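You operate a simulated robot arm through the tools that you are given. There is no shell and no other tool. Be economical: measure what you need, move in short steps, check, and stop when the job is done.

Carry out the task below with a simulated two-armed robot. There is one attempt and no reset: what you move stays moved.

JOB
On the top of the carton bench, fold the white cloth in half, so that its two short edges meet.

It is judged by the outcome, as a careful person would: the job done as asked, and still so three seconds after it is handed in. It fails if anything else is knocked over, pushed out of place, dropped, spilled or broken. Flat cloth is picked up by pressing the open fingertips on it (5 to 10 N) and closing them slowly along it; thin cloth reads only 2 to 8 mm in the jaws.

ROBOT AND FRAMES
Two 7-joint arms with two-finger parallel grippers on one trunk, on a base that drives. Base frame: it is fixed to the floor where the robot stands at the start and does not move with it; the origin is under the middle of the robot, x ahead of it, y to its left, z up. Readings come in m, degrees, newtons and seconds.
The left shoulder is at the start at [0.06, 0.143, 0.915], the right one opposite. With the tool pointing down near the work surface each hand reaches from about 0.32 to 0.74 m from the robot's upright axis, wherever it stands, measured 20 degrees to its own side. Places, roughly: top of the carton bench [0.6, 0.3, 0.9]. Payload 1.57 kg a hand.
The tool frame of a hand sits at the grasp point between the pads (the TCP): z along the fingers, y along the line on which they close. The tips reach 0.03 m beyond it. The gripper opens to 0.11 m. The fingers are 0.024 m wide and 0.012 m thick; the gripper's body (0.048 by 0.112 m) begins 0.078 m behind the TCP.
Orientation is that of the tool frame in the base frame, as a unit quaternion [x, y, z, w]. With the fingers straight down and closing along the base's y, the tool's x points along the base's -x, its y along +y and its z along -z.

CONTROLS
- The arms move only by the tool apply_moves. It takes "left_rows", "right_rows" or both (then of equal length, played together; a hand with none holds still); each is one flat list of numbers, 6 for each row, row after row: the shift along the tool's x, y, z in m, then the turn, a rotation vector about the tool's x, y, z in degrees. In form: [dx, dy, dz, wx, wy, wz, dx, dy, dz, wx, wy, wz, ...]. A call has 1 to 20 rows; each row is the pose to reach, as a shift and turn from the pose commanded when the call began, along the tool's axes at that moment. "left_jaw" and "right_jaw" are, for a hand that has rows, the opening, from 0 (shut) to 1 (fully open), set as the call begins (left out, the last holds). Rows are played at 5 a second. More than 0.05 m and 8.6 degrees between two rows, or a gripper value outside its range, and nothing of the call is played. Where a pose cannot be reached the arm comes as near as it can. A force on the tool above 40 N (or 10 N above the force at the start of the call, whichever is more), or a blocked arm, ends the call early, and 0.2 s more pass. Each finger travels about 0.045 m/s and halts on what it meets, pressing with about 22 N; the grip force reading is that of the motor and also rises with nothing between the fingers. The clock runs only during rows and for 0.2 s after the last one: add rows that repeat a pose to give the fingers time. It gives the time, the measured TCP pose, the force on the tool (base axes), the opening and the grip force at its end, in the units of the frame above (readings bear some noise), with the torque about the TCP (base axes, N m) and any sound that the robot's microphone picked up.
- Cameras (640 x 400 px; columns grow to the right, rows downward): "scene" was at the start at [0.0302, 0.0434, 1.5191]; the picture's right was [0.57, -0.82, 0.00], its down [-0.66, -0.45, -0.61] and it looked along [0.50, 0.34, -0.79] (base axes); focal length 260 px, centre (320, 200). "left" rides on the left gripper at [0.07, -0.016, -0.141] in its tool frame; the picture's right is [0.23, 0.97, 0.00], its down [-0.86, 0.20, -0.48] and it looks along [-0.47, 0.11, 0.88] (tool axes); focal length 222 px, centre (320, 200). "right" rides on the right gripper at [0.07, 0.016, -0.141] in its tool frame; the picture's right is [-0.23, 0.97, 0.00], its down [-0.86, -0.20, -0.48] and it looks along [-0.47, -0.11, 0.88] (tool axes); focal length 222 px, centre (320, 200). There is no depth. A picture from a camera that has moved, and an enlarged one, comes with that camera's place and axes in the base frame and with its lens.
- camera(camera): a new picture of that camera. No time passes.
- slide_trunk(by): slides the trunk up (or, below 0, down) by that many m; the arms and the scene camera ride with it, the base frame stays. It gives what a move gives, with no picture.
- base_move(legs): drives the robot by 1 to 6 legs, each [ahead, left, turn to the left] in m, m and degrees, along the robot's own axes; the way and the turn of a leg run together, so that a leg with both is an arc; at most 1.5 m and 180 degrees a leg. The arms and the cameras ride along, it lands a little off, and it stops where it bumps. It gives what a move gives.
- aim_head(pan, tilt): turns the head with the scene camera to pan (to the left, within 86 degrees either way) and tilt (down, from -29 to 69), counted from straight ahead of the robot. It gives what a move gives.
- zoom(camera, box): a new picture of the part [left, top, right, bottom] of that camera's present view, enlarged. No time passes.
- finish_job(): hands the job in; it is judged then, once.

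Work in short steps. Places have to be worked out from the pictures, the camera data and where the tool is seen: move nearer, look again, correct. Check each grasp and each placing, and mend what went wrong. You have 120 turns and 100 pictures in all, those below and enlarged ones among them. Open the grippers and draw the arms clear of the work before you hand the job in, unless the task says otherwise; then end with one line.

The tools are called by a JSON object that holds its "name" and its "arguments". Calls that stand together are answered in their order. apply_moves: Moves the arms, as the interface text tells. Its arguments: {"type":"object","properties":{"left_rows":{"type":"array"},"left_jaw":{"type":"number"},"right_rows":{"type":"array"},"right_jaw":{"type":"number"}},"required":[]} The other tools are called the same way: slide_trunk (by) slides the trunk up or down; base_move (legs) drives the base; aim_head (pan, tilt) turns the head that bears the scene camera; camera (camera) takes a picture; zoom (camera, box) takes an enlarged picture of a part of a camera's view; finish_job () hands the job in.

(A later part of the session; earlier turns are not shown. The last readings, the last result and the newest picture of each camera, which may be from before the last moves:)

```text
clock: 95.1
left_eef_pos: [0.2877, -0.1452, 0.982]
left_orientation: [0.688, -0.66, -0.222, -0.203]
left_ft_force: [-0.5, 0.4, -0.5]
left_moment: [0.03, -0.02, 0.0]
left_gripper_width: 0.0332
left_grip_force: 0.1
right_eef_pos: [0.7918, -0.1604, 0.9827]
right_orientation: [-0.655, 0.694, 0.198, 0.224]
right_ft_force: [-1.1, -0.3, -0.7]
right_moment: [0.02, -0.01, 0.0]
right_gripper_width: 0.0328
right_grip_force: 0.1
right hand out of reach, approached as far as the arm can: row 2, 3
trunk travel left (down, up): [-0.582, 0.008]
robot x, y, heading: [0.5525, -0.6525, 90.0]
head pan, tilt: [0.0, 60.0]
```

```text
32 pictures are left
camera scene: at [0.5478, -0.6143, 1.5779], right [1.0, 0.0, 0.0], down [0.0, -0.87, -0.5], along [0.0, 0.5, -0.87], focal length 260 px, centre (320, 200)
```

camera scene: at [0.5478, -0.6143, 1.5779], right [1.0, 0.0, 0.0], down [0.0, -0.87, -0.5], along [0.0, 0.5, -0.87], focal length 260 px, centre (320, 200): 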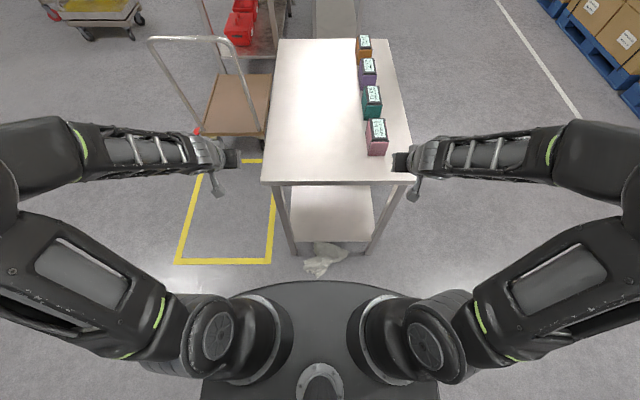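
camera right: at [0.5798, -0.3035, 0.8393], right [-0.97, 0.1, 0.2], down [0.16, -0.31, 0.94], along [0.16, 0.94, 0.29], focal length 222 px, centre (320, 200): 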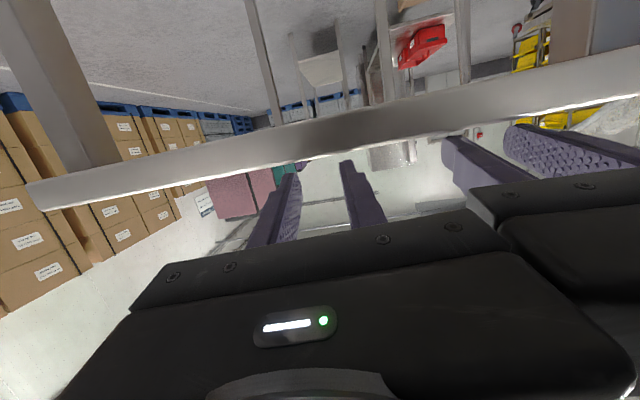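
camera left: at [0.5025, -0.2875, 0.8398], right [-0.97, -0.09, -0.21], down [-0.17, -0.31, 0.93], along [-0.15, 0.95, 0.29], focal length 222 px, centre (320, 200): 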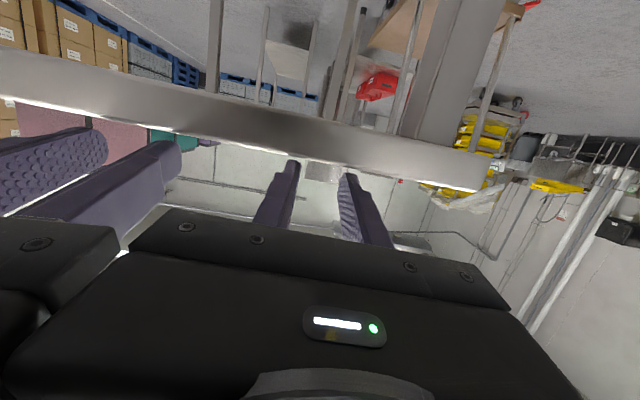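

{"name": "zoom", "arguments": {"camera": "scene", "box": [260, 200, 388, 280]}}

```text
5.00 times, centred on (324, 240) of scene
camera zoom: at [0.5478, -0.6143, 1.5779], right [1.0, 0.0, 0.0], down [0.0, -0.87, -0.5], along [0.0, 0.5, -0.87], focal length 1302 px, centre (300, 0)
```

zoom: 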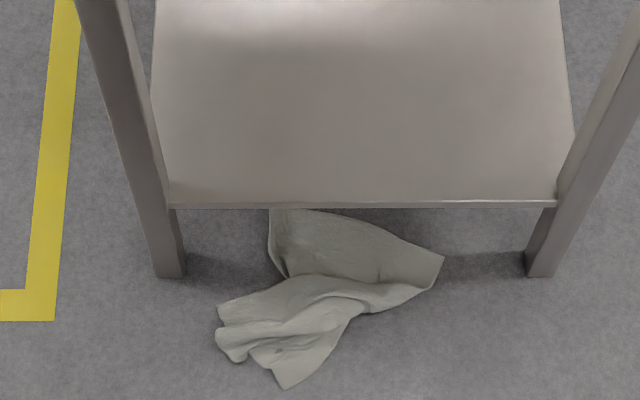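

The cloth is crumpled on the floor, partly under the shelf, with a free corner toward me at ~(0.53,-0.24) and another at ~(0.73,-0.08). I'll back off, lower the trunk, pinch the near corner and drag the cloth out into the open.

{"name": "base_move", "arguments": {"legs": [[-0.15, 0, 0]]}}

{"name": "apply_moves", "arguments": {"left_rows": [0, 0, 0, 0, 8, 0, 0, 0, 0, 0, 16, 0, 0, 0, 0, 0, 24, 0, 0, 0, 0, 0, 32, 0, 0, 0, 0, 0, 35, 0], "right_rows": [0, 0, 0, 0, 8, 0, 0, 0, 0, 0, 16, 0, 0, 0, 0, 0, 24, 0, 0, 0, 0, 0, 32, 0, 0, 0, 0, 0, 35, 0]}}

{"name": "slide_trunk", "arguments": {"by": -0.4}}

{"name": "camera", "arguments": {"camera": "scene"}}

```text
clock: 96.5
left_eef_pos: [0.2893, -0.2974, 0.9823]
left_orientation: [0.687, -0.661, -0.223, -0.202]
left_ft_force: [0.0, -0.3, 0.6]
left_moment: [-0.02, 0.02, 0.05]
left_gripper_width: 0.033
left_grip_force: 0.1
right_eef_pos: [0.7937, -0.3126, 0.9838]
right_orientation: [-0.656, 0.693, 0.197, 0.225]
right_ft_force: [-0.4, 0.4, -0.6]
right_moment: [0.01, 0.0, 0.03]
right_gripper_width: 0.0328
right_grip_force: 0.0
trunk travel left (down, up): [-0.582, 0.008]
robot x, y, heading: [0.5498, -0.8055, 89.6]
head pan, tilt: [0.0, 60.0]
```

```text
clock: 97.7
left_eef_pos: [0.2897, -0.2952, 0.983]
left_orientation: [0.723, -0.691, -0.004, 0.006]
left_ft_force: [0.1, 0.1, -0.2]
left_moment: [0.0, -0.02, 0.02]
left_gripper_width: 0.033
left_grip_force: 0.1
right_eef_pos: [0.7935, -0.311, 0.983]
right_orientation: [-0.684, 0.729, -0.01, 0.004]
right_ft_force: [-0.7, 1.0, 0.5]
right_moment: [-0.02, -0.04, 0.02]
right_gripper_width: 0.0329
right_grip_force: 0.0
trunk travel left (down, up): [-0.582, 0.008]
robot x, y, heading: [0.5494, -0.8021, 89.6]
head pan, tilt: [0.0, 60.0]
```

```text
clock: 101.5
left_eef_pos: [0.2893, -0.2966, 0.5816]
left_orientation: [0.722, -0.692, -0.006, 0.008]
left_ft_force: [0.7, 0.5, -1.2]
left_moment: [0.01, 0.04, 0.01]
left_gripper_width: 0.033
left_grip_force: 0.1
right_eef_pos: [0.7949, -0.3119, 0.5833]
right_orientation: [-0.684, 0.73, -0.01, 0.006]
right_ft_force: [0.0, 0.1, -0.2]
right_moment: [0.0, -0.01, -0.02]
right_gripper_width: 0.033
right_grip_force: 0.2
trunk travel left (down, up): [-0.182, 0.408]
robot x, y, heading: [0.5538, -0.8041, 89.8]
head pan, tilt: [0.0, 60.0]
```

```text
30 pictures are left
camera scene: at [0.5473, -0.7655, 1.178], right [1.0, -0.01, 0.0], down [-0.01, -0.87, -0.5], along [0.0, 0.5, -0.87], focal length 260 px, centre (320, 200)
```

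scene: 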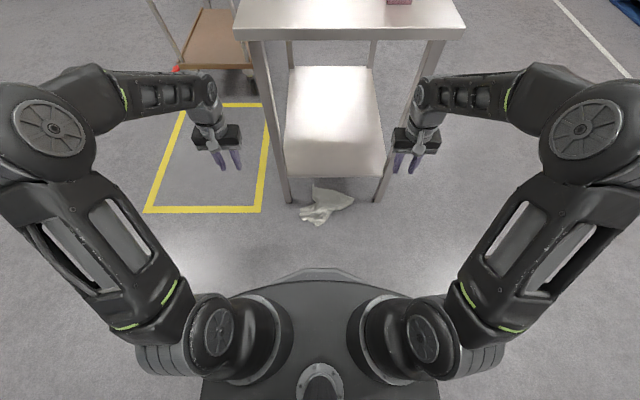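

Lower trunk further, then bring the left hand above the near corner.

{"name": "slide_trunk", "arguments": {"by": -0.12}}

{"name": "apply_moves", "arguments": {"left_rows": [-0.002, -0.03, 0.03, 0, 0, 0, -0.006, -0.06, 0.06, 0, 0, 0, -0.012, -0.09, 0.09, 0, 0, 0, -0.02, -0.12, 0.12, 0, 0, 0, -0.028, -0.15, 0.15, 0, 0, 0, -0.036, -0.18, 0.18, 0, 0, 0, -0.044, -0.21, 0.21, 0, 0, 0, -0.052, -0.243, 0.24, 0, 0, 0, -0.052, -0.243, 0.27, 0, 0, 0, -0.052, -0.243, 0.3, 0, 0, 0], "left_jaw": 0.5}}

{"name": "camera", "arguments": {"camera": "left"}}

```text
clock: 103.0
left_eef_pos: [0.2882, -0.2959, 0.4614]
left_orientation: [0.723, -0.691, -0.005, 0.007]
left_ft_force: [-0.3, 0.5, -0.1]
left_moment: [0.0, -0.02, -0.02]
left_gripper_width: 0.0331
left_grip_force: 0.1
right_eef_pos: [0.7935, -0.312, 0.4632]
right_orientation: [-0.684, 0.73, -0.01, 0.006]
right_ft_force: [0.0, 0.1, 0.3]
right_moment: [-0.04, 0.0, 0.0]
right_gripper_width: 0.0331
right_grip_force: 0.0
trunk travel left (down, up): [-0.062, 0.528]
robot x, y, heading: [0.5487, -0.8001, 89.3]
head pan, tilt: [0.0, 60.0]
```

```text
clock: 105.2
left_eef_pos: [0.5251, -0.235, 0.1582]
left_orientation: [0.722, -0.692, -0.005, 0.008]
left_ft_force: [0.9, 0.5, 0.0]
left_moment: [0.01, 0.0, 0.01]
left_gripper_width: 0.0551
left_grip_force: 0.1
right_eef_pos: [0.7943, -0.3106, 0.4638]
right_orientation: [-0.684, 0.73, -0.008, 0.006]
right_ft_force: [0.6, 0.3, -0.5]
right_moment: [0.02, 0.02, -0.01]
right_gripper_width: 0.0328
right_grip_force: 0.1
trunk travel left (down, up): [-0.062, 0.528]
robot x, y, heading: [0.5515, -0.8025, 89.9]
head pan, tilt: [0.0, 60.0]
```

```text
29 pictures are left
camera left: at [0.5475, -0.3032, 0.2996], right [-0.96, -0.27, 0.02], down [-0.23, 0.85, 0.48], along [-0.14, 0.46, -0.88], focal length 222 px, centre (320, 200)
```

left: 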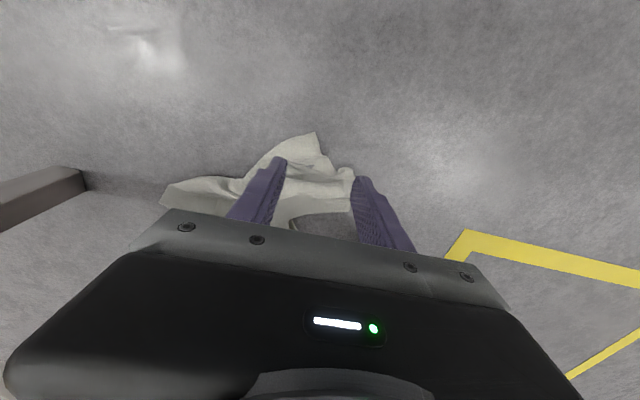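

Corner at (0.534,-0.242). I go down straddling the cloth ~3 cm behind the corner tip.

{"name": "apply_moves", "arguments": {"left_rows": [-0.013, -0.006, 0.04, 0, 0, 0, -0.0266, -0.011, 0.08, 0, 0, 0, -0.0266, -0.011, 0.11, 0, 0, 0, -0.0266, -0.011, 0.122, 0, 0, 0, -0.0266, -0.011, 0.126, 0, 0, 0, -0.0266, -0.011, 0.126, 0, 0, 0], "left_jaw": 0.6}}

{"name": "zoom", "arguments": {"camera": "left", "box": [160, 60, 480, 260]}}

```text
clock: 106.6
left_eef_pos: [0.533, -0.2138, 0.0488]
left_orientation: [0.723, -0.691, -0.006, 0.007]
left_ft_force: [0.5, 1.3, 0.6]
left_moment: [-0.02, -0.01, 0.01]
left_gripper_width: 0.0658
left_grip_force: 0.1
left hand out of reach, approached as far as the arm can: row 3, 4, 5, 6
right_eef_pos: [0.7931, -0.312, 0.464]
right_orientation: [-0.685, 0.729, -0.009, 0.006]
right_ft_force: [-0.1, -0.6, -0.1]
right_moment: [-0.02, 0.0, 0.0]
right_gripper_width: 0.0333
right_grip_force: 0.0
trunk travel left (down, up): [-0.062, 0.528]
robot x, y, heading: [0.548, -0.8024, 89.9]
head pan, tilt: [0.0, 60.0]
```

```text
2.00 times, centred on (320, 160) of left
camera zoom: at [0.5534, -0.2818, 0.1908], right [-0.96, -0.27, 0.02], down [-0.23, 0.85, 0.48], along [-0.14, 0.46, -0.88], focal length 444 px, centre (320, 280)
```

zoom: 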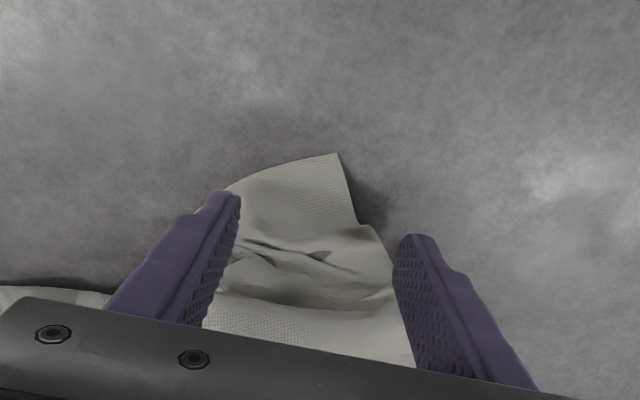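

Arm limit reached with tips ~2 cm above the floor; the trunk supplies the rest.

{"name": "slide_trunk", "arguments": {"by": -0.016}}

{"name": "apply_moves", "arguments": {"left_rows": [0, 0, 0, 0, 0, 0, 0, 0, 0, 0, 0, 0, 0, 0, 0, 0, 0, 0], "left_jaw": 0.45}}

{"name": "zoom", "arguments": {"camera": "left", "box": [160, 60, 480, 260]}}

```text
clock: 107.2
left_eef_pos: [0.5304, -0.2139, 0.0332]
left_orientation: [0.722, -0.692, -0.004, 0.006]
left_ft_force: [0.6, 0.3, 0.3]
left_moment: [0.01, 0.03, 0.0]
left_gripper_width: 0.0655
left_grip_force: 0.1
right_eef_pos: [0.7934, -0.3116, 0.4473]
right_orientation: [-0.683, 0.73, -0.01, 0.005]
right_ft_force: [-0.3, -0.3, 0.5]
right_moment: [0.0, -0.01, 0.03]
right_gripper_width: 0.0332
right_grip_force: 0.0
trunk travel left (down, up): [-0.046, 0.544]
robot x, y, heading: [0.5465, -0.8056, 90.0]
head pan, tilt: [0.0, 60.0]
```

```text
clock: 108.0
left_eef_pos: [0.5321, -0.2146, 0.0313]
left_orientation: [0.723, -0.691, -0.005, 0.009]
left_ft_force: [-0.1, 0.6, 0.1]
left_moment: [-0.01, 0.03, 0.01]
left_gripper_width: 0.0497
left_grip_force: 0.0
right_eef_pos: [0.7932, -0.3123, 0.4467]
right_orientation: [-0.684, 0.729, -0.009, 0.006]
right_ft_force: [0.7, -0.3, -0.7]
right_moment: [-0.04, 0.01, -0.01]
right_gripper_width: 0.0329
right_grip_force: 0.0
trunk travel left (down, up): [-0.046, 0.544]
robot x, y, heading: [0.5499, -0.8017, 89.6]
head pan, tilt: [0.0, 60.0]
```

```text
2.00 times, centred on (320, 160) of left
camera zoom: at [0.5535, -0.2817, 0.1749], right [-0.96, -0.27, 0.02], down [-0.23, 0.85, 0.48], along [-0.14, 0.46, -0.88], focal length 444 px, centre (320, 280)
```

zoom: 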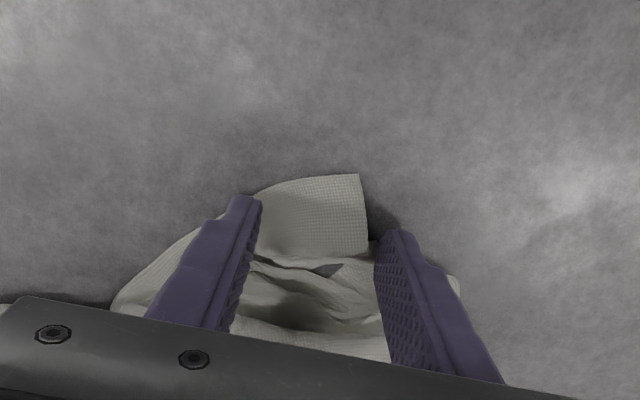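

Cloth is bunched between the fingers. Close in steps with a hair more pressure.

{"name": "slide_trunk", "arguments": {"by": -0.002}}

{"name": "apply_moves", "arguments": {"left_rows": [0, 0, 0, 0, 0, 0, 0, 0, 0, 0, 0, 0], "left_jaw": 0.3}}

{"name": "apply_moves", "arguments": {"left_rows": [0, 0, 0, 0, 0, 0, 0, 0, 0, 0, 0, 0], "left_jaw": 0.18}}

{"name": "apply_moves", "arguments": {"left_rows": [0, 0, 0, 0, 0, 0, 0, 0, 0, 0, 0, 0, 0, 0, 0, 0, 0, 0], "left_jaw": 0.0}}

```text
clock: 108.5
left_eef_pos: [0.5311, -0.2131, 0.0316]
left_orientation: [0.722, -0.692, -0.005, 0.006]
left_ft_force: [-0.6, -4.9, 11.5]
left_moment: [-0.06, -0.31, -0.11]
left_gripper_width: 0.0488
left_grip_force: 0.1
right_eef_pos: [0.7918, -0.3114, 0.4445]
right_orientation: [-0.684, 0.73, -0.009, 0.006]
right_ft_force: [-0.3, 0.7, -0.3]
right_moment: [-0.02, -0.02, 0.01]
right_gripper_width: 0.0331
right_grip_force: 0.1
trunk travel left (down, up): [-0.044, 0.546]
robot x, y, heading: [0.5507, -0.8051, 89.7]
head pan, tilt: [0.0, 60.0]
```

```text
clock: 109.1
left_eef_pos: [0.5308, -0.2112, 0.0316]
left_orientation: [0.723, -0.691, -0.007, 0.006]
left_ft_force: [0.4, 1.3, 11.7]
left_moment: [0.08, -0.26, 0.04]
left_gripper_width: 0.0329
left_grip_force: 0.0
right_eef_pos: [0.7939, -0.3128, 0.4453]
right_orientation: [-0.684, 0.729, -0.009, 0.006]
right_ft_force: [0.6, 0.2, 0.7]
right_moment: [0.01, 0.0, -0.06]
right_gripper_width: 0.0332
right_grip_force: 0.1
trunk travel left (down, up): [-0.044, 0.546]
robot x, y, heading: [0.5538, -0.8039, 89.8]
head pan, tilt: [0.0, 60.0]
```

```text
clock: 109.7
left_eef_pos: [0.5324, -0.2124, 0.0309]
left_orientation: [0.722, -0.692, -0.005, 0.005]
left_ft_force: [3.5, 0.8, 12.4]
left_moment: [0.1, -0.34, -0.01]
left_gripper_width: 0.0209
left_grip_force: 2.8
right_eef_pos: [0.7942, -0.3123, 0.4458]
right_orientation: [-0.684, 0.73, -0.008, 0.006]
right_ft_force: [-0.6, 0.0, -0.3]
right_moment: [0.0, -0.01, 0.01]
right_gripper_width: 0.0331
right_grip_force: 0.1
trunk travel left (down, up): [-0.044, 0.546]
robot x, y, heading: [0.5483, -0.8004, 89.3]
head pan, tilt: [0.0, 60.0]
```

```text
clock: 110.5
left_eef_pos: [0.5322, -0.2129, 0.0319]
left_orientation: [0.722, -0.692, -0.006, 0.006]
left_ft_force: [2.6, 0.6, 14.2]
left_moment: [0.06, -0.18, -0.03]
left_gripper_width: 0.0033
left_grip_force: 22.0
right_eef_pos: [0.7941, -0.3125, 0.4469]
right_orientation: [-0.684, 0.729, -0.009, 0.006]
right_ft_force: [-0.2, 0.1, -0.2]
right_moment: [-0.01, 0.01, 0.01]
right_gripper_width: 0.0331
right_grip_force: 0.0
trunk travel left (down, up): [-0.044, 0.546]
robot x, y, heading: [0.5487, -0.8051, 89.5]
head pan, tilt: [0.0, 60.0]
```

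Gripped (3.3 mm). I lift 4 cm and drag the cloth 30 cm out from under the table by backing off.

{"name": "slide_trunk", "arguments": {"by": 0.04}}

{"name": "base_move", "arguments": {"legs": [[-0.3, 0, 0]]}}

{"name": "zoom", "arguments": {"camera": "scene", "box": [240, 120, 400, 220]}}

```text
clock: 111.4
left_eef_pos: [0.5307, -0.2136, 0.0705]
left_orientation: [0.722, -0.692, -0.005, 0.007]
left_ft_force: [-0.5, 0.3, 0.1]
left_moment: [-0.02, 0.05, -0.02]
left_gripper_width: 0.003
left_grip_force: 21.5
right_eef_pos: [0.7937, -0.3123, 0.4854]
right_orientation: [-0.684, 0.729, -0.008, 0.006]
right_ft_force: [0.5, -0.4, -0.1]
right_moment: [0.0, -0.02, 0.02]
right_gripper_width: 0.0329
right_grip_force: 0.0
trunk travel left (down, up): [-0.084, 0.506]
robot x, y, heading: [0.5507, -0.8049, 89.7]
head pan, tilt: [0.0, 60.0]
```

```text
clock: 113.4
left_eef_pos: [0.5261, -0.5133, 0.0709]
left_orientation: [0.725, -0.689, -0.005, 0.007]
left_ft_force: [-0.1, -0.2, -0.1]
left_moment: [0.0, 0.0, -0.01]
left_gripper_width: 0.0033
left_grip_force: 21.5
right_eef_pos: [0.7905, -0.6098, 0.4843]
right_orientation: [-0.685, 0.728, -0.009, 0.006]
right_ft_force: [-0.2, 0.5, -0.5]
right_moment: [0.0, -0.02, 0.01]
right_gripper_width: 0.0331
right_grip_force: 0.0
trunk travel left (down, up): [-0.084, 0.506]
robot x, y, heading: [0.5461, -1.1005, 90.1]
head pan, tilt: [0.0, 60.0]
```

```text
4.00 times, centred on (320, 170) of scene
camera zoom: at [0.5463, -1.0649, 1.0799], right [1.0, 0.0, 0.0], down [0.0, -0.87, -0.5], along [0.0, 0.5, -0.87], focal length 1042 px, centre (320, 320)
```

zoom: 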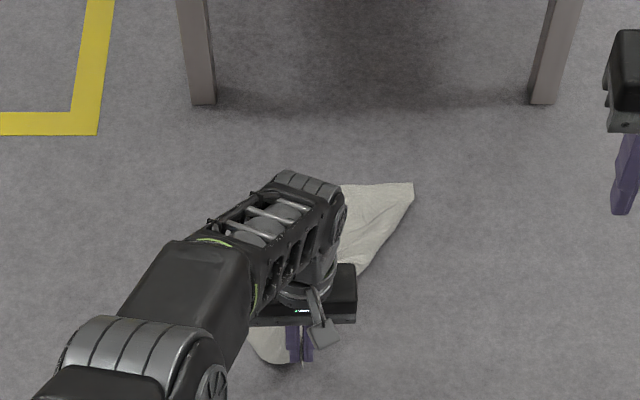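

The cloth trails out. I lift it to hang freely and look at its shape.

{"name": "slide_trunk", "arguments": {"by": 0.5}}

{"name": "apply_moves", "arguments": {"left_rows": [-0.03, 0, -0.03, 0, 0, 0, -0.06, 0, -0.06, 0, 0, 0, -0.08, 0, -0.1, 0, 0, 0, -0.1, 0, -0.14, 0, 0, 0, -0.1, 0, -0.18, 0, 0, 0]}}

{"name": "aim_head", "arguments": {"pan": 0, "tilt": 45}}

{"name": "camera", "arguments": {"camera": "scene"}}

{"name": "camera", "arguments": {"camera": "right"}}

```text
refused: 0.5 is not a number from -0.4 to 0.4
```

```text
clock: 114.6
left_eef_pos: [0.5144, -0.4348, 0.2575]
left_orientation: [0.725, -0.689, -0.004, 0.007]
left_ft_force: [0.2, 0.0, -0.2]
left_moment: [0.01, -0.02, -0.02]
left_gripper_width: 0.0031
left_grip_force: 21.9
left hand out of reach, approached as far as the arm can: row 1, 2, 3, 4, 5
right_eef_pos: [0.7907, -0.6093, 0.4848]
right_orientation: [-0.686, 0.728, -0.01, 0.007]
right_ft_force: [-0.3, 0.7, -0.1]
right_moment: [-0.02, -0.02, 0.01]
right_gripper_width: 0.0332
right_grip_force: 0.1
trunk travel left (down, up): [-0.084, 0.506]
robot x, y, heading: [0.549, -1.0996, 89.8]
head pan, tilt: [0.0, 60.0]
```

```text
clock: 115.4
left_eef_pos: [0.5152, -0.4345, 0.2563]
left_orientation: [0.725, -0.689, -0.006, 0.007]
left_ft_force: [0.5, 0.8, -0.7]
left_moment: [0.02, 0.0, -0.03]
left_gripper_width: 0.0029
left_grip_force: 22.5
right_eef_pos: [0.7896, -0.6104, 0.485]
right_orientation: [-0.686, 0.728, -0.009, 0.006]
right_ft_force: [0.1, 0.2, 0.2]
right_moment: [-0.01, -0.03, 0.02]
right_gripper_width: 0.0327
right_grip_force: 0.0
trunk travel left (down, up): [-0.084, 0.506]
robot x, y, heading: [0.5472, -1.1023, 89.9]
head pan, tilt: [0.0, 45.0]
```

```text
25 pictures are left
camera scene: at [0.5463, -1.0503, 1.0993], right [1.0, 0.0, 0.0], down [0.0, -0.71, -0.71], along [0.0, 0.71, -0.71], focal length 260 px, centre (320, 200)
```

scene: 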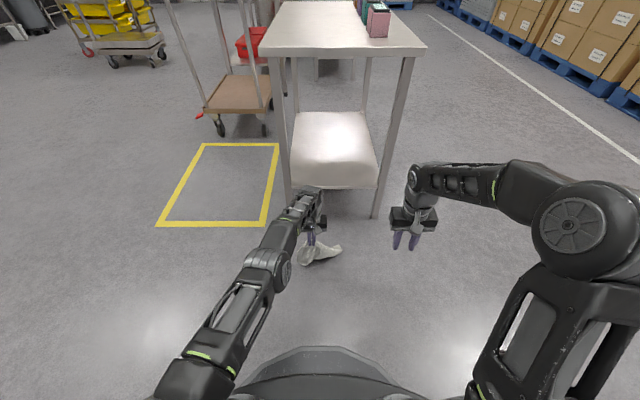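

```text
24 pictures are left
camera right: at [0.766, -0.6787, 0.6252], right [-0.96, 0.28, -0.02], down [0.24, 0.84, 0.48], along [0.15, 0.45, -0.88], focal length 222 px, centre (320, 200)
```

right: 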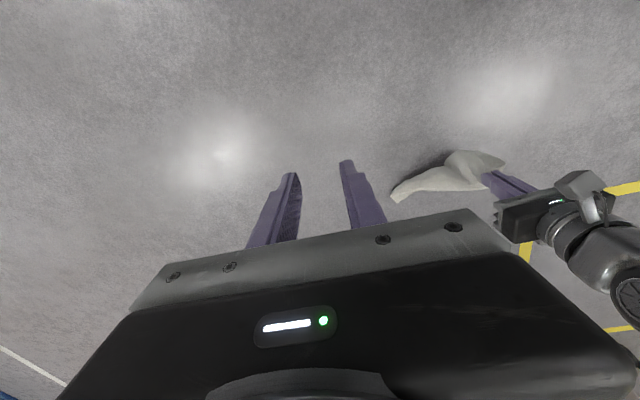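

I lift in two trunk steps and look at how it hangs.

{"name": "slide_trunk", "arguments": {"by": 0.4}}

{"name": "slide_trunk", "arguments": {"by": 0.1}}

{"name": "apply_moves", "arguments": {"left_rows": [0, 0, -0.04, 0, 0, 0, 0, 0, -0.08, 0, 0, 0, 0, 0, -0.12, 0, 0, 0, 0, 0, -0.16, 0, 0, 0, 0, 0, -0.2, 0, 0, 0, 0, 0, -0.24, 0, 0, 0, 0, 0, -0.28, 0, 0, 0, 0, 0, -0.32, 0, 0, 0]}}

{"name": "camera", "arguments": {"camera": "scene"}}

```text
clock: 119.2
left_eef_pos: [0.5157, -0.4337, 0.6568]
left_orientation: [0.725, -0.689, -0.005, 0.007]
left_ft_force: [-0.8, 0.1, -1.1]
left_moment: [-0.01, -0.02, 0.03]
left_gripper_width: 0.0032
left_grip_force: 21.9
right_eef_pos: [0.7894, -0.6096, 0.8851]
right_orientation: [-0.686, 0.727, -0.009, 0.006]
right_ft_force: [0.5, 0.0, -0.2]
right_moment: [-0.01, -0.01, 0.01]
right_gripper_width: 0.0328
right_grip_force: 0.0
trunk travel left (down, up): [-0.484, 0.106]
robot x, y, heading: [0.5447, -1.1018, 90.1]
head pan, tilt: [0.0, 45.0]
```

```text
clock: 120.5
left_eef_pos: [0.515, -0.4329, 0.7553]
left_orientation: [0.725, -0.689, -0.005, 0.007]
left_ft_force: [-0.1, -0.4, 0.4]
left_moment: [-0.02, 0.02, 0.01]
left_gripper_width: 0.0032
left_grip_force: 22.3
right_eef_pos: [0.7902, -0.6105, 0.9852]
right_orientation: [-0.686, 0.728, -0.01, 0.005]
right_ft_force: [0.5, 1.3, -0.8]
right_moment: [-0.01, -0.01, 0.01]
right_gripper_width: 0.033
right_grip_force: 0.1
trunk travel left (down, up): [-0.584, 0.006]
robot x, y, heading: [0.5452, -1.0997, 90.0]
head pan, tilt: [0.0, 45.0]
```

```text
clock: 122.3
left_eef_pos: [0.5241, -0.4514, 1.0028]
left_orientation: [0.725, -0.689, -0.004, 0.005]
left_ft_force: [-0.1, 0.5, -0.3]
left_moment: [-0.01, 0.02, 0.04]
left_gripper_width: 0.0031
left_grip_force: 22.3
left hand out of reach, approached as far as the arm can: row 6, 7, 8
right_eef_pos: [0.7897, -0.6093, 0.9855]
right_orientation: [-0.687, 0.727, -0.01, 0.006]
right_ft_force: [-0.6, 0.0, 0.0]
right_moment: [-0.02, 0.0, 0.02]
right_gripper_width: 0.0331
right_grip_force: 0.1
trunk travel left (down, up): [-0.584, 0.006]
robot x, y, heading: [0.5484, -1.1033, 90.2]
head pan, tilt: [0.0, 45.0]
```

```text
23 pictures are left
camera scene: at [0.5459, -1.0485, 1.5993], right [1.0, 0.0, 0.0], down [0.0, -0.71, -0.71], along [0.0, 0.71, -0.71], focal length 260 px, centre (320, 200)
```

scene: 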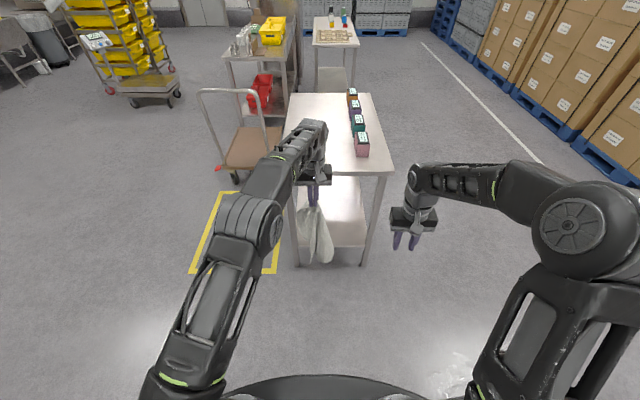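

I bring the hanging cloth nearer and higher, then zoom.

{"name": "apply_moves", "arguments": {"left_rows": [0.03, 0, -0.02, 0, 0, 0, 0.06, 0, -0.04, 0, 0, 0, 0.09, 0, -0.06, 0, 0, 0, 0.12, 0, -0.08, 0, 0, 0, 0.15, 0, -0.12, 0, 0, 0, 0.15, 0, -0.15, 0, 0, 0, 0.15, 0, -0.15, 0, 0, 0]}}

{"name": "zoom", "arguments": {"camera": "scene", "box": [240, 160, 400, 310]}}

```text
clock: 123.9
left_eef_pos: [0.5327, -0.6065, 1.142]
left_orientation: [0.725, -0.688, -0.004, 0.007]
left_ft_force: [-0.4, -0.2, -1.0]
left_moment: [0.04, 0.01, 0.0]
left_gripper_width: 0.0032
left_grip_force: 22.3
left hand out of reach, approached as far as the arm can: row 6, 7
right_eef_pos: [0.7891, -0.6102, 0.9854]
right_orientation: [-0.686, 0.728, -0.01, 0.006]
right_ft_force: [-0.3, -0.6, -0.8]
right_moment: [0.01, 0.01, 0.0]
right_gripper_width: 0.033
right_grip_force: 0.2
trunk travel left (down, up): [-0.584, 0.006]
robot x, y, heading: [0.5504, -1.1018, 90.0]
head pan, tilt: [0.0, 45.0]
```

```text
2.67 times, centred on (320, 235) of scene
camera zoom: at [0.5461, -1.0509, 1.5994], right [1.0, 0.0, 0.0], down [0.0, -0.71, -0.71], along [0.0, 0.71, -0.71], focal length 694 px, centre (320, 107)
```

zoom: 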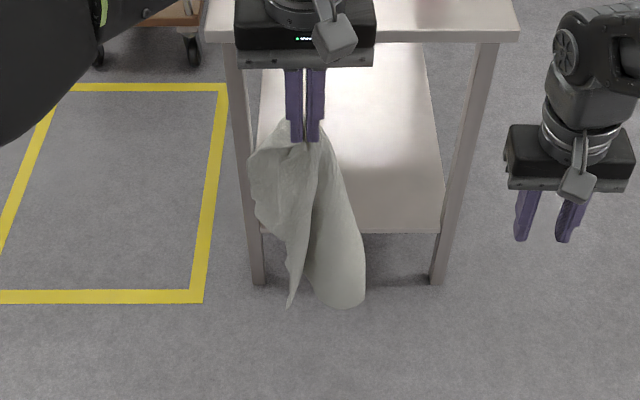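

The grip is near one corner but the rest is bunched. I'll lay it on the bench by dragging it forward over the edge, which also straightens it. First I raise the right hand clear of the boxes, then drive in.

{"name": "apply_moves", "arguments": {"right_rows": [0.02, -0.03, -0.03, 0, 0, 0, 0.05, -0.06, -0.06, 0, 0, 0, 0.08, -0.09, -0.09, 0, 0, 0, 0.11, -0.12, -0.12, 0, 0, 0]}}

{"name": "base_move", "arguments": {"legs": [[0.6, 0, 0]]}}

{"name": "aim_head", "arguments": {"pan": 0, "tilt": 60}}

{"name": "camera", "arguments": {"camera": "scene"}}

```text
refused: row 2 steps farther than a row can; nothing moved
```

```text
clock: 127.2
left_eef_pos: [0.5345, -0.0236, 1.1413]
left_orientation: [0.724, -0.69, -0.005, 0.008]
left_ft_force: [-0.6, 0.6, -0.6]
left_moment: [-0.04, 0.01, 0.03]
left_gripper_width: 0.0033
left_grip_force: 21.5
right_eef_pos: [0.7898, -0.03, 0.9843]
right_orientation: [-0.686, 0.728, -0.01, 0.006]
right_ft_force: [0.0, 0.3, 0.4]
right_moment: [0.01, -0.02, -0.01]
right_gripper_width: 0.033
right_grip_force: 0.1
trunk travel left (down, up): [-0.584, 0.006]
robot x, y, heading: [0.546, -0.5227, 90.0]
head pan, tilt: [0.0, 45.0]
```

```text
clock: 128.0
left_eef_pos: [0.5331, -0.0238, 1.142]
left_orientation: [0.724, -0.69, -0.005, 0.007]
left_ft_force: [0.0, 0.4, 0.0]
left_moment: [-0.01, 0.02, -0.01]
left_gripper_width: 0.0032
left_grip_force: 21.8
right_eef_pos: [0.7908, -0.0299, 0.9857]
right_orientation: [-0.686, 0.728, -0.009, 0.007]
right_ft_force: [-0.4, 0.1, 0.2]
right_moment: [0.01, 0.02, 0.02]
right_gripper_width: 0.033
right_grip_force: 0.0
trunk travel left (down, up): [-0.584, 0.006]
robot x, y, heading: [0.5489, -0.5178, 90.1]
head pan, tilt: [0.0, 60.0]
```

```text
21 pictures are left
camera scene: at [0.5465, -0.4841, 1.58], right [1.0, 0.0, 0.0], down [0.0, -0.87, -0.5], along [0.0, 0.5, -0.87], focal length 260 px, centre (320, 200)
```

scene: 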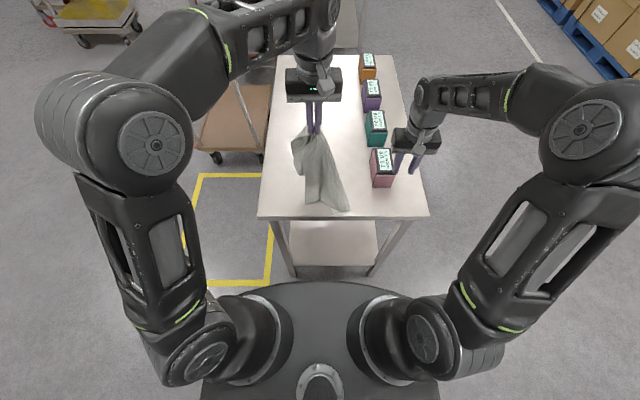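

No contact with the boxes. I raise the right hand straight up, and lay the cloth by moving the left hand forward and down.

{"name": "apply_moves", "arguments": {"left_rows": [-0.027, -0.001, 0.023, 0, 0, 0, -0.055, -0.003, 0.047, 0, 0, 0, -0.082, -0.004, 0.071, 0, 0, 0, -0.11, -0.005, 0.095, 0, 0, 0, -0.137, -0.007, 0.119, 0, 0, 0, -0.165, -0.008, 0.143, 0, 0, 0, -0.192, -0.009, 0.175, 0, 0, 0, -0.22, -0.011, 0.21, 0, 0, 0, -0.22, -0.011, 0.235, 0, 0, 0], "right_rows": [0, 0, -0.03, 0, 0, 0, 0, 0, -0.06, 0, 0, 0, 0, 0, -0.09, 0, 0, 0, 0, -0.02, -0.1, 0, 0, 0, 0.02, -0.04, -0.1, 0, 0, 0, 0.04, -0.04, -0.1, 0, 0, 0, 0.06, -0.04, -0.1, 0, 0, 0, 0.08, -0.04, -0.1, 0, 0, 0, 0.1, -0.04, -0.1, 0, 0, 0]}}

{"name": "zoom", "arguments": {"camera": "scene", "box": [220, 80, 460, 230]}}

```text
clock: 130.0
left_eef_pos: [0.5066, 0.1511, 0.9233]
left_orientation: [0.724, -0.689, -0.004, 0.006]
left_ft_force: [-0.7, 0.7, 0.3]
left_moment: [-0.05, -0.01, 0.01]
left_gripper_width: 0.0033
left_grip_force: 21.9
left hand out of reach, approached as far as the arm can: row 6, 7, 8, 9
right_eef_pos: [0.8168, -0.1297, 1.085]
right_orientation: [-0.687, 0.727, -0.011, 0.006]
right_ft_force: [-0.3, 0.0, 0.1]
right_moment: [-0.03, -0.05, 0.01]
right_gripper_width: 0.033
right_grip_force: 0.0
trunk travel left (down, up): [-0.584, 0.006]
robot x, y, heading: [0.5504, -0.522, 90.1]
head pan, tilt: [0.0, 60.0]
```

```text
2.67 times, centred on (340, 155) of scene
camera zoom: at [0.5438, -0.4814, 1.58], right [1.0, 0.0, 0.0], down [0.0, -0.87, -0.5], along [0.0, 0.5, -0.87], focal length 694 px, centre (267, 320)
```

zoom: 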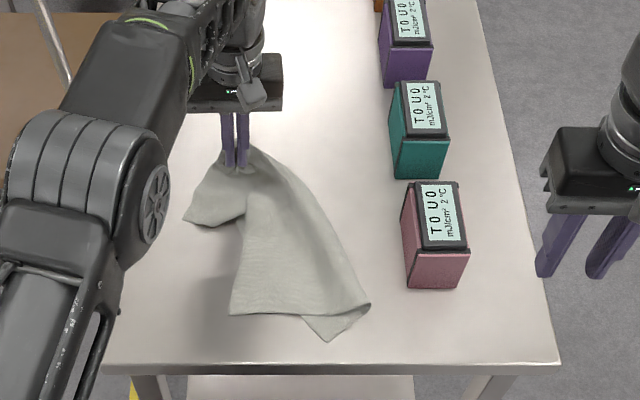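

The cloth now lies on the bench fairly open. I lower the held end, release, and draw the arm away for a clear view.

{"name": "apply_moves", "arguments": {"left_rows": [0, 0, 0.012, 0, 0, 0, 0, 0, 0.024, 0, 0, 0, 0, 0, 0.026, 0, 0, 0]}}

{"name": "apply_moves", "arguments": {"left_rows": [0, 0, 0, 0, 0, 0, 0, 0, 0, 0, 0, 0, 0, 0, -0.004, 0, 0, 0, 0, 0, -0.03, 0, 0, 0, 0, 0, -0.07, 0, 0, 0, 0, 0.03, -0.1, 0, 0, 0, 0.03, 0.06, -0.1, 0, 0, 0, 0.06, 0.09, -0.1, 0, 0, 0, 0.09, 0.12, -0.1, 0, 0, 0, 0.12, 0.15, -0.1, 0, 0, 0, 0.15, 0.18, -0.1, 0, 0, 0, 0.18, 0.21, -0.1, 0, 0, 0], "left_jaw": 0.3}}

{"name": "zoom", "arguments": {"camera": "scene", "box": [240, 110, 400, 210]}}

```text
clock: 130.8
left_eef_pos: [0.5061, 0.149, 0.9013]
left_orientation: [0.724, -0.689, -0.005, 0.006]
left_ft_force: [0.2, -0.3, -0.5]
left_moment: [0.0, 0.02, 0.04]
left_gripper_width: 0.0031
left_grip_force: 21.6
right_eef_pos: [0.82, -0.1307, 1.085]
right_orientation: [-0.686, 0.727, -0.01, 0.006]
right_ft_force: [-0.5, -0.6, 0.5]
right_moment: [0.0, 0.0, -0.01]
right_gripper_width: 0.0329
right_grip_force: 0.1
trunk travel left (down, up): [-0.584, 0.006]
robot x, y, heading: [0.5503, -0.525, 90.2]
head pan, tilt: [0.0, 60.0]
```

```text
clock: 133.4
left_eef_pos: [0.3046, -0.0383, 1.012]
left_orientation: [0.725, -0.689, -0.004, 0.007]
left_ft_force: [-0.5, -0.4, -1.1]
left_moment: [0.01, 0.0, 0.02]
left_gripper_width: 0.033
left_grip_force: 0.0
left hand out of reach, approached as far as the arm can: row 6
right_eef_pos: [0.8202, -0.1339, 1.0862]
right_orientation: [-0.686, 0.728, -0.009, 0.006]
right_ft_force: [-0.1, -0.2, 0.0]
right_moment: [0.01, -0.05, -0.01]
right_gripper_width: 0.0331
right_grip_force: 0.1
trunk travel left (down, up): [-0.584, 0.006]
robot x, y, heading: [0.5492, -0.5221, 90.0]
head pan, tilt: [0.0, 60.0]
```

```text
4.00 times, centred on (320, 160) of scene
camera zoom: at [0.5458, -0.4852, 1.58], right [1.0, 0.0, 0.0], down [0.0, -0.87, -0.5], along [0.0, 0.5, -0.87], focal length 1042 px, centre (320, 360)
```

zoom: 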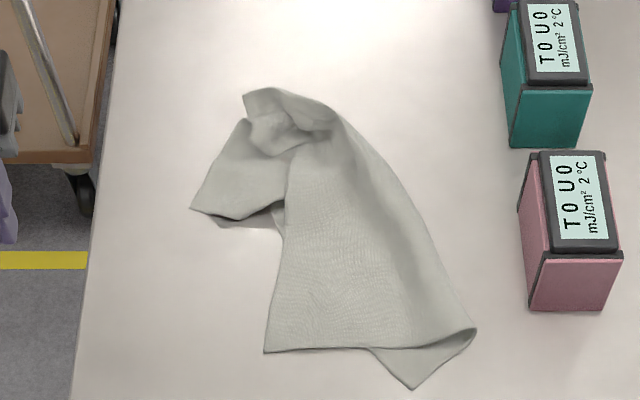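

Reading the picture: the bottom short edge goes from corner c (0.502,-0.064), folds at (0.671,-0.043), and returns underneath to corner d (0.617,-0.099). I'll take d with the right hand and c with the left, spread them, and lay the cloth out again. First the right hand over d.

{"name": "apply_moves", "arguments": {"right_rows": [-0.008, 0.04, 0.01, 0, 0, 0, -0.016, 0.08, 0.02, 0, 0, 0, -0.025, 0.12, 0.04, 0, 0, 0, -0.033, 0.16, 0.06, 0, 0, 0, -0.044, 0.204, 0.08, 0, 0, 0, -0.044, 0.204, 0.12, 0, 0, 0, -0.044, 0.204, 0.16, 0, 0, 0, -0.044, 0.204, 0.17, 0, 0, 0], "right_jaw": 0.62}}

{"name": "zoom", "arguments": {"camera": "right", "box": [160, 60, 480, 260]}}

```text
clock: 135.2
left_eef_pos: [0.3054, -0.0385, 1.0104]
left_orientation: [0.724, -0.689, -0.005, 0.007]
left_ft_force: [0.4, 0.1, 0.1]
left_moment: [0.0, 0.01, 0.01]
left_gripper_width: 0.0329
left_grip_force: 0.0
right_eef_pos: [0.623, -0.0762, 0.91]
right_orientation: [-0.686, 0.728, -0.008, 0.006]
right_ft_force: [0.1, 0.0, -0.8]
right_moment: [-0.01, 0.03, -0.02]
right_gripper_width: 0.068
right_grip_force: 0.1
trunk travel left (down, up): [-0.584, 0.006]
robot x, y, heading: [0.5462, -0.5222, 89.9]
head pan, tilt: [0.0, 60.0]
```

```text
2.00 times, centred on (320, 160) of right
camera zoom: at [0.5991, -0.1448, 1.0502], right [-0.96, 0.28, -0.02], down [0.24, 0.84, 0.48], along [0.15, 0.45, -0.88], focal length 444 px, centre (320, 280)
```

zoom: 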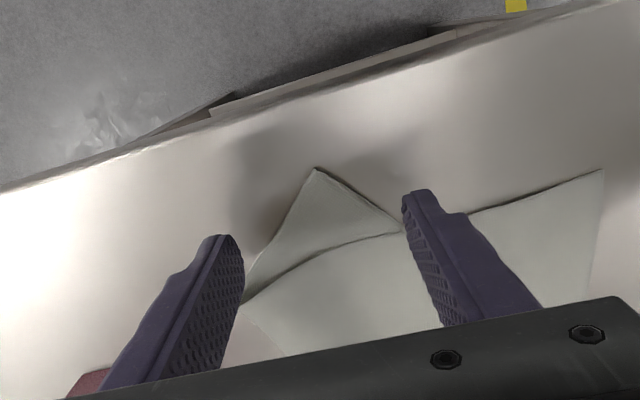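

Clear confirmation: d is the small triangular flap, c at the far left. I descend around d and start closing.

{"name": "apply_moves", "arguments": {"right_rows": [0.004, 0.004, 0.01, 0, 0, 0, 0.004, 0.004, 0.016, 0, 0, 0, 0.004, 0.004, 0.0185, 0, 0, 0, 0.004, 0.004, 0.0185, 0, 0, 0], "right_jaw": 0.5}}

{"name": "apply_moves", "arguments": {"right_rows": [0, 0, 0.001, 0, 0, 0, 0, 0, 0.0015, 0, 0, 0, 0, 0, 0.0015, 0, 0, 0], "right_jaw": 0.4}}

```text
clock: 136.2
left_eef_pos: [0.3051, -0.0372, 1.0107]
left_orientation: [0.724, -0.689, -0.005, 0.007]
left_ft_force: [-0.3, -0.2, 0.9]
left_moment: [0.01, 0.0, -0.01]
left_gripper_width: 0.0329
left_grip_force: 0.0
right_eef_pos: [0.6215, -0.0797, 0.8924]
right_orientation: [-0.686, 0.728, -0.01, 0.007]
right_ft_force: [-0.3, -0.1, -0.9]
right_moment: [0.01, -0.01, -0.02]
right_gripper_width: 0.0553
right_grip_force: 0.1
trunk travel left (down, up): [-0.584, 0.006]
robot x, y, heading: [0.5486, -0.5197, 89.6]
head pan, tilt: [0.0, 60.0]
```

```text
clock: 137.0
left_eef_pos: [0.3044, -0.0377, 1.0114]
left_orientation: [0.724, -0.689, -0.007, 0.007]
left_ft_force: [0.3, 0.7, 0.1]
left_moment: [0.0, 0.0, -0.02]
left_gripper_width: 0.0328
left_grip_force: 0.0
right_eef_pos: [0.621, -0.0798, 0.8926]
right_orientation: [-0.686, 0.728, -0.009, 0.007]
right_ft_force: [-0.5, -0.8, 8.0]
right_moment: [0.06, 0.15, 0.01]
right_gripper_width: 0.0439
right_grip_force: 0.5
trunk travel left (down, up): [-0.584, 0.006]
robot x, y, heading: [0.5487, -0.5237, 90.2]
head pan, tilt: [0.0, 60.0]
```

8 N contact. Close stepwise.

{"name": "apply_moves", "arguments": {"right_rows": [0, 0, 0, 0, 0, 0, 0, 0, 0, 0, 0, 0], "right_jaw": 0.32}}

{"name": "apply_moves", "arguments": {"right_rows": [0, 0, 0, 0, 0, 0, 0, 0, 0, 0, 0, 0], "right_jaw": 0.24}}

{"name": "apply_moves", "arguments": {"right_rows": [0, 0, 0, 0, 0, 0, 0, 0, 0, 0, 0, 0], "right_jaw": 0.17}}

{"name": "apply_moves", "arguments": {"right_rows": [0, 0, 0, 0, 0, 0, 0, 0, 0, 0, 0, 0], "right_jaw": 0.1}}

{"name": "apply_moves", "arguments": {"right_rows": [0, 0, 0, 0, 0, 0, 0, 0, 0, 0, 0, 0], "right_jaw": 0.05}}

{"name": "apply_moves", "arguments": {"right_rows": [0, 0, 0, 0, 0, 0, 0, 0, 0, 0, 0, 0, 0, 0, 0, 0, 0, 0], "right_jaw": 0.0}}

```text
clock: 137.6
left_eef_pos: [0.3044, -0.0379, 1.0106]
left_orientation: [0.725, -0.689, -0.006, 0.007]
left_ft_force: [0.1, -0.7, 0.5]
left_moment: [-0.01, -0.02, 0.0]
left_gripper_width: 0.033
left_grip_force: 0.1
right_eef_pos: [0.6217, -0.081, 0.8923]
right_orientation: [-0.685, 0.728, -0.009, 0.006]
right_ft_force: [1.3, 0.5, 8.8]
right_moment: [0.11, 0.1, -0.02]
right_gripper_width: 0.0343
right_grip_force: 0.1
trunk travel left (down, up): [-0.584, 0.006]
robot x, y, heading: [0.5462, -0.5168, 90.0]
head pan, tilt: [0.0, 60.0]
```

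```text
clock: 138.2
left_eef_pos: [0.3041, -0.0376, 1.0101]
left_orientation: [0.724, -0.689, -0.006, 0.007]
left_ft_force: [-0.3, 0.2, -0.3]
left_moment: [0.04, 0.0, -0.03]
left_gripper_width: 0.033
left_grip_force: 0.1
right_eef_pos: [0.6223, -0.08, 0.8919]
right_orientation: [-0.685, 0.728, -0.009, 0.007]
right_ft_force: [1.5, 1.0, 10.2]
right_moment: [0.14, 0.12, 0.0]
right_gripper_width: 0.0254
right_grip_force: 0.1
trunk travel left (down, up): [-0.584, 0.006]
robot x, y, heading: [0.5459, -0.5215, 89.8]
head pan, tilt: [0.0, 60.0]
```

```text
clock: 138.8
left_eef_pos: [0.3044, -0.038, 1.0101]
left_orientation: [0.724, -0.69, -0.005, 0.006]
left_ft_force: [-0.7, -0.2, -0.2]
left_moment: [-0.01, 0.01, -0.01]
left_gripper_width: 0.0333
left_grip_force: 0.0
right_eef_pos: [0.6209, -0.08, 0.8925]
right_orientation: [-0.687, 0.727, -0.009, 0.006]
right_ft_force: [-1.6, 0.9, 9.2]
right_moment: [0.11, 0.11, 0.0]
right_gripper_width: 0.0193
right_grip_force: 0.1
trunk travel left (down, up): [-0.584, 0.006]
robot x, y, heading: [0.5468, -0.5224, 90.0]
head pan, tilt: [0.0, 60.0]
```

```text
clock: 139.4
left_eef_pos: [0.3047, -0.0392, 1.0116]
left_orientation: [0.723, -0.691, -0.006, 0.007]
left_ft_force: [0.7, -0.1, 0.0]
left_moment: [-0.01, -0.01, -0.01]
left_gripper_width: 0.033
left_grip_force: 0.1
right_eef_pos: [0.6231, -0.0812, 0.8913]
right_orientation: [-0.686, 0.728, -0.01, 0.007]
right_ft_force: [0.7, -0.3, 8.6]
right_moment: [0.14, 0.02, -0.04]
right_gripper_width: 0.0105
right_grip_force: 0.0
trunk travel left (down, up): [-0.584, 0.006]
robot x, y, heading: [0.5484, -0.5255, 90.0]
head pan, tilt: [0.0, 60.0]
```

```text
clock: 140.0
left_eef_pos: [0.3046, -0.0396, 1.0108]
left_orientation: [0.724, -0.69, -0.005, 0.007]
left_ft_force: [0.0, 0.3, -0.1]
left_moment: [-0.03, -0.02, 0.0]
left_gripper_width: 0.0333
left_grip_force: 0.1
right_eef_pos: [0.6218, -0.0804, 0.8916]
right_orientation: [-0.686, 0.728, -0.01, 0.007]
right_ft_force: [0.4, 0.0, 8.0]
right_moment: [0.1, 0.0, -0.01]
right_gripper_width: 0.0067
right_grip_force: 0.9
trunk travel left (down, up): [-0.584, 0.006]
robot x, y, heading: [0.5465, -0.5201, 90.2]
head pan, tilt: [0.0, 60.0]
```

```text
clock: 140.8
left_eef_pos: [0.3057, -0.0384, 1.0105]
left_orientation: [0.724, -0.689, -0.005, 0.007]
left_ft_force: [-0.4, -0.3, 0.0]
left_moment: [0.0, 0.0, 0.0]
left_gripper_width: 0.0329
left_grip_force: 0.1
right_eef_pos: [0.6215, -0.0804, 0.8917]
right_orientation: [-0.686, 0.727, -0.009, 0.006]
right_ft_force: [0.4, 0.5, 9.3]
right_moment: [0.02, -0.04, 0.01]
right_gripper_width: 0.0
right_grip_force: 21.1
trunk travel left (down, up): [-0.584, 0.006]
robot x, y, heading: [0.5484, -0.5219, 89.8]
head pan, tilt: [0.0, 60.0]
```

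Empty again; but friction dragging works well on this bench. With the right fingertips still pressed on flap d I drag it to the right, and bring the closed left fingertips over c.

{"name": "apply_moves", "arguments": {"left_rows": [0.004, -0.036, 0.01, 0, 0, 0, 0.008, -0.072, 0.02, 0, 0, 0, 0.012, -0.108, 0.04, 0, 0, 0, 0.016, -0.144, 0.06, 0, 0, 0, 0.02, -0.18, 0.08, 0, 0, 0, 0.0225, -0.214, 0.1, 0, 0, 0, 0.0225, -0.214, 0.113, 0, 0, 0], "right_rows": [0.002, -0.01, 0, 0, 0, 0, 0.005, -0.02, 0, 0, 0, 0, 0.008, -0.03, 0, 0, 0, 0, 0.01, -0.04, 0, 0, 0, 0, 0.012, -0.051, 0, 0, 0, 0, 0.012, -0.051, 0, 0, 0, 0, 0.012, -0.051, 0, 0, 0, 0], "left_jaw": 0.0}}

{"name": "zoom", "arguments": {"camera": "scene", "box": [240, 110, 400, 210]}}

```text
clock: 142.4
left_eef_pos: [0.5195, -0.0512, 0.8919]
left_orientation: [0.725, -0.689, -0.005, 0.006]
left_ft_force: [-0.4, -0.8, -0.4]
left_moment: [-0.01, 0.0, 0.0]
left_gripper_width: 0.0001
left_grip_force: 21.2
right_eef_pos: [0.6731, -0.0955, 0.8945]
right_orientation: [-0.685, 0.728, -0.009, 0.006]
right_ft_force: [-0.2, -0.5, -0.8]
right_moment: [-0.05, 0.0, 0.01]
right_gripper_width: 0.0
right_grip_force: 21.2
trunk travel left (down, up): [-0.584, 0.006]
robot x, y, heading: [0.549, -0.5225, 90.1]
head pan, tilt: [0.0, 60.0]
```

```text
4.00 times, centred on (320, 160) of scene
camera zoom: at [0.5462, -0.4841, 1.5799], right [1.0, 0.0, 0.0], down [0.0, -0.87, -0.5], along [0.0, 0.5, -0.87], focal length 1042 px, centre (320, 360)
```

zoom: 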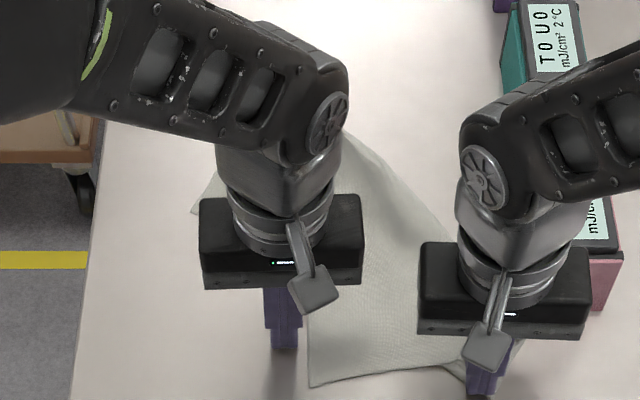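

Everything shifted together; c is now at (0.538,-0.093). Now right presses d firmly in place, and the left steps onto c.

{"name": "apply_moves", "arguments": {"left_rows": [0, 0, -0.012, 0, 0, 0, 0.026, -0.035, -0.012, 0, 0, 0, 0.026, -0.035, -0.003, 0, 0, 0, 0.026, -0.035, 0.001, 0, 0, 0, 0.026, -0.035, 0.002, 0, 0, 0], "right_rows": [0, 0, 0.002, 0, 0, 0, 0, 0, 0.003, 0, 0, 0, 0, 0, 0.0035, 0, 0, 0, 0, 0, 0.0035, 0, 0, 0, 0, 0, 0.0035, 0, 0, 0]}}

```text
clock: 143.6
left_eef_pos: [0.553, -0.0752, 0.8911]
left_orientation: [0.724, -0.689, -0.007, 0.004]
left_ft_force: [-10.1, 4.9, 17.9]
left_moment: [-0.55, -1.37, 0.04]
left_gripper_width: 0.0
left_grip_force: 21.2
right_eef_pos: [0.6715, -0.0967, 0.8924]
right_orientation: [-0.686, 0.728, -0.008, 0.009]
right_ft_force: [12.0, 1.0, 26.5]
right_moment: [0.82, 0.97, 0.18]
right_gripper_width: 0.0
right_grip_force: 21.3
trunk travel left (down, up): [-0.584, 0.006]
robot x, y, heading: [0.5517, -0.5229, 89.9]
head pan, tilt: [0.0, 60.0]
```

Both press. Now the left drags c to the left by 11 cm while the right holds.

{"name": "apply_moves", "arguments": {"left_rows": [0, 0.012, -0.0006, 0, 0, 0, 0, 0.025, -0.0006, 0, 0, 0, 0, 0.04, -0.0006, 0, 0, 0, 0, 0.055, -0.0006, 0, 0, 0, 0, 0.07, -0.0006, 0, 0, 0, 0, 0.085, -0.0006, 0, 0, 0, 0, 0.1, -0.0006, 0, 0, 0, 0, 0.11, -0.0006, 0, 0, 0], "right_rows": [0, 0, -0.001, 0, 0, 0, 0, 0, -0.001, 0, 0, 0, 0, 0, -0.001, 0, 0, 0, 0, 0, -0.001, 0, 0, 0, 0, 0, -0.001, 0, 0, 0, 0, 0, -0.001, 0, 0, 0, 0, 0, -0.001, 0, 0, 0, 0, 0, -0.001, 0, 0, 0]}}

{"name": "zoom", "arguments": {"camera": "scene", "box": [240, 110, 400, 210]}}

```text
clock: 145.4
left_eef_pos: [0.4451, -0.0811, 0.8919]
left_orientation: [0.724, -0.69, -0.005, 0.006]
left_ft_force: [-0.1, -0.3, -1.1]
left_moment: [0.0, 0.02, -0.01]
left_gripper_width: 0.0002
left_grip_force: 21.3
right_eef_pos: [0.6701, -0.0965, 0.8913]
right_orientation: [-0.686, 0.728, -0.01, 0.006]
right_ft_force: [-0.1, 0.3, 23.6]
right_moment: [0.18, 0.13, -0.03]
right_gripper_width: 0.0
right_grip_force: 21.0
trunk travel left (down, up): [-0.584, 0.006]
robot x, y, heading: [0.5483, -0.5214, 90.0]
head pan, tilt: [0.0, 60.0]
```

```text
4.00 times, centred on (320, 160) of scene
camera zoom: at [0.5459, -0.4859, 1.58], right [1.0, 0.0, 0.0], down [0.0, -0.87, -0.5], along [0.0, 0.5, -0.87], focal length 1042 px, centre (320, 360)
```

zoom: 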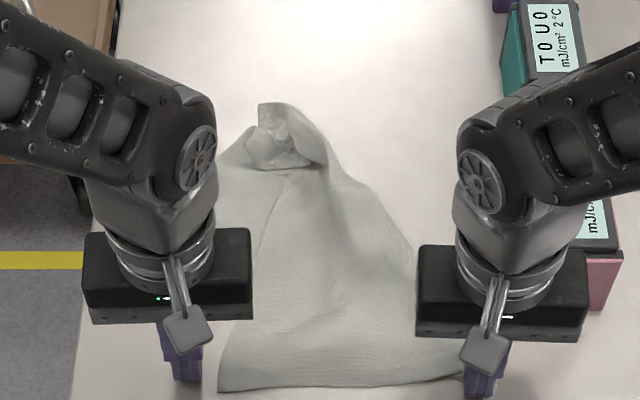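

Great — the short edge is now spread to ~0.2 m with both corners visible. The left slipped off near the end; I step back on c (0.466,-0.099) and drag another 5.5 cm.

{"name": "apply_moves", "arguments": {"left_rows": [0, -0.01, -0.012, 0, 0, 0, 0, -0.042, -0.012, 0, 0, 0, 0, -0.042, -0.003, 0, 0, 0, 0, -0.042, 0.0012, 0, 0, 0, 0, -0.042, 0.0015, 0, 0, 0, 0, -0.03, 0.0015, 0, 0, 0, 0, -0.018, 0.0018, 0, 0, 0, 0, -0.006, 0.0018, 0, 0, 0, 0, 0.006, 0.002, 0, 0, 0, 0, 0.015, 0.002, 0, 0, 0]}}

{"name": "zoom", "arguments": {"camera": "scene", "box": [240, 110, 400, 210]}}

```text
clock: 147.6
left_eef_pos: [0.4311, -0.0851, 0.8918]
left_orientation: [0.724, -0.689, -0.006, 0.006]
left_ft_force: [14.3, 0.1, 18.1]
left_moment: [-0.03, -0.53, 0.04]
left_gripper_width: 0.0001
left_grip_force: 21.3
right_eef_pos: [0.6711, -0.0965, 0.8923]
right_orientation: [-0.686, 0.727, -0.008, 0.006]
right_ft_force: [-9.4, -1.4, 12.6]
right_moment: [0.08, 0.37, 0.12]
right_gripper_width: 0.0001
right_grip_force: 21.0
trunk travel left (down, up): [-0.584, 0.006]
robot x, y, heading: [0.5493, -0.5221, 90.0]
head pan, tilt: [0.0, 60.0]
```

```text
4.00 times, centred on (320, 160) of scene
camera zoom: at [0.547, -0.4866, 1.5799], right [1.0, 0.0, 0.0], down [0.0, -0.87, -0.5], along [0.0, 0.5, -0.87], focal length 1042 px, centre (320, 360)
```

zoom: 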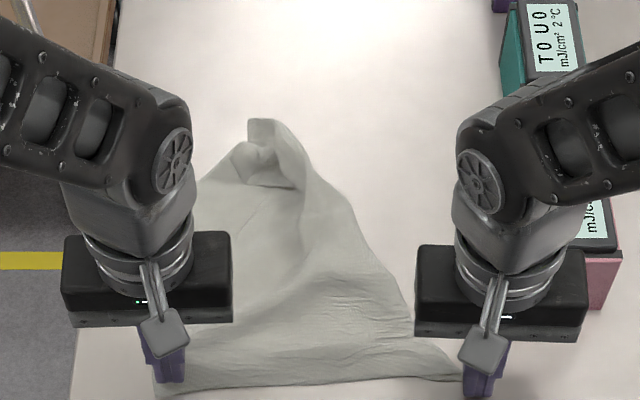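

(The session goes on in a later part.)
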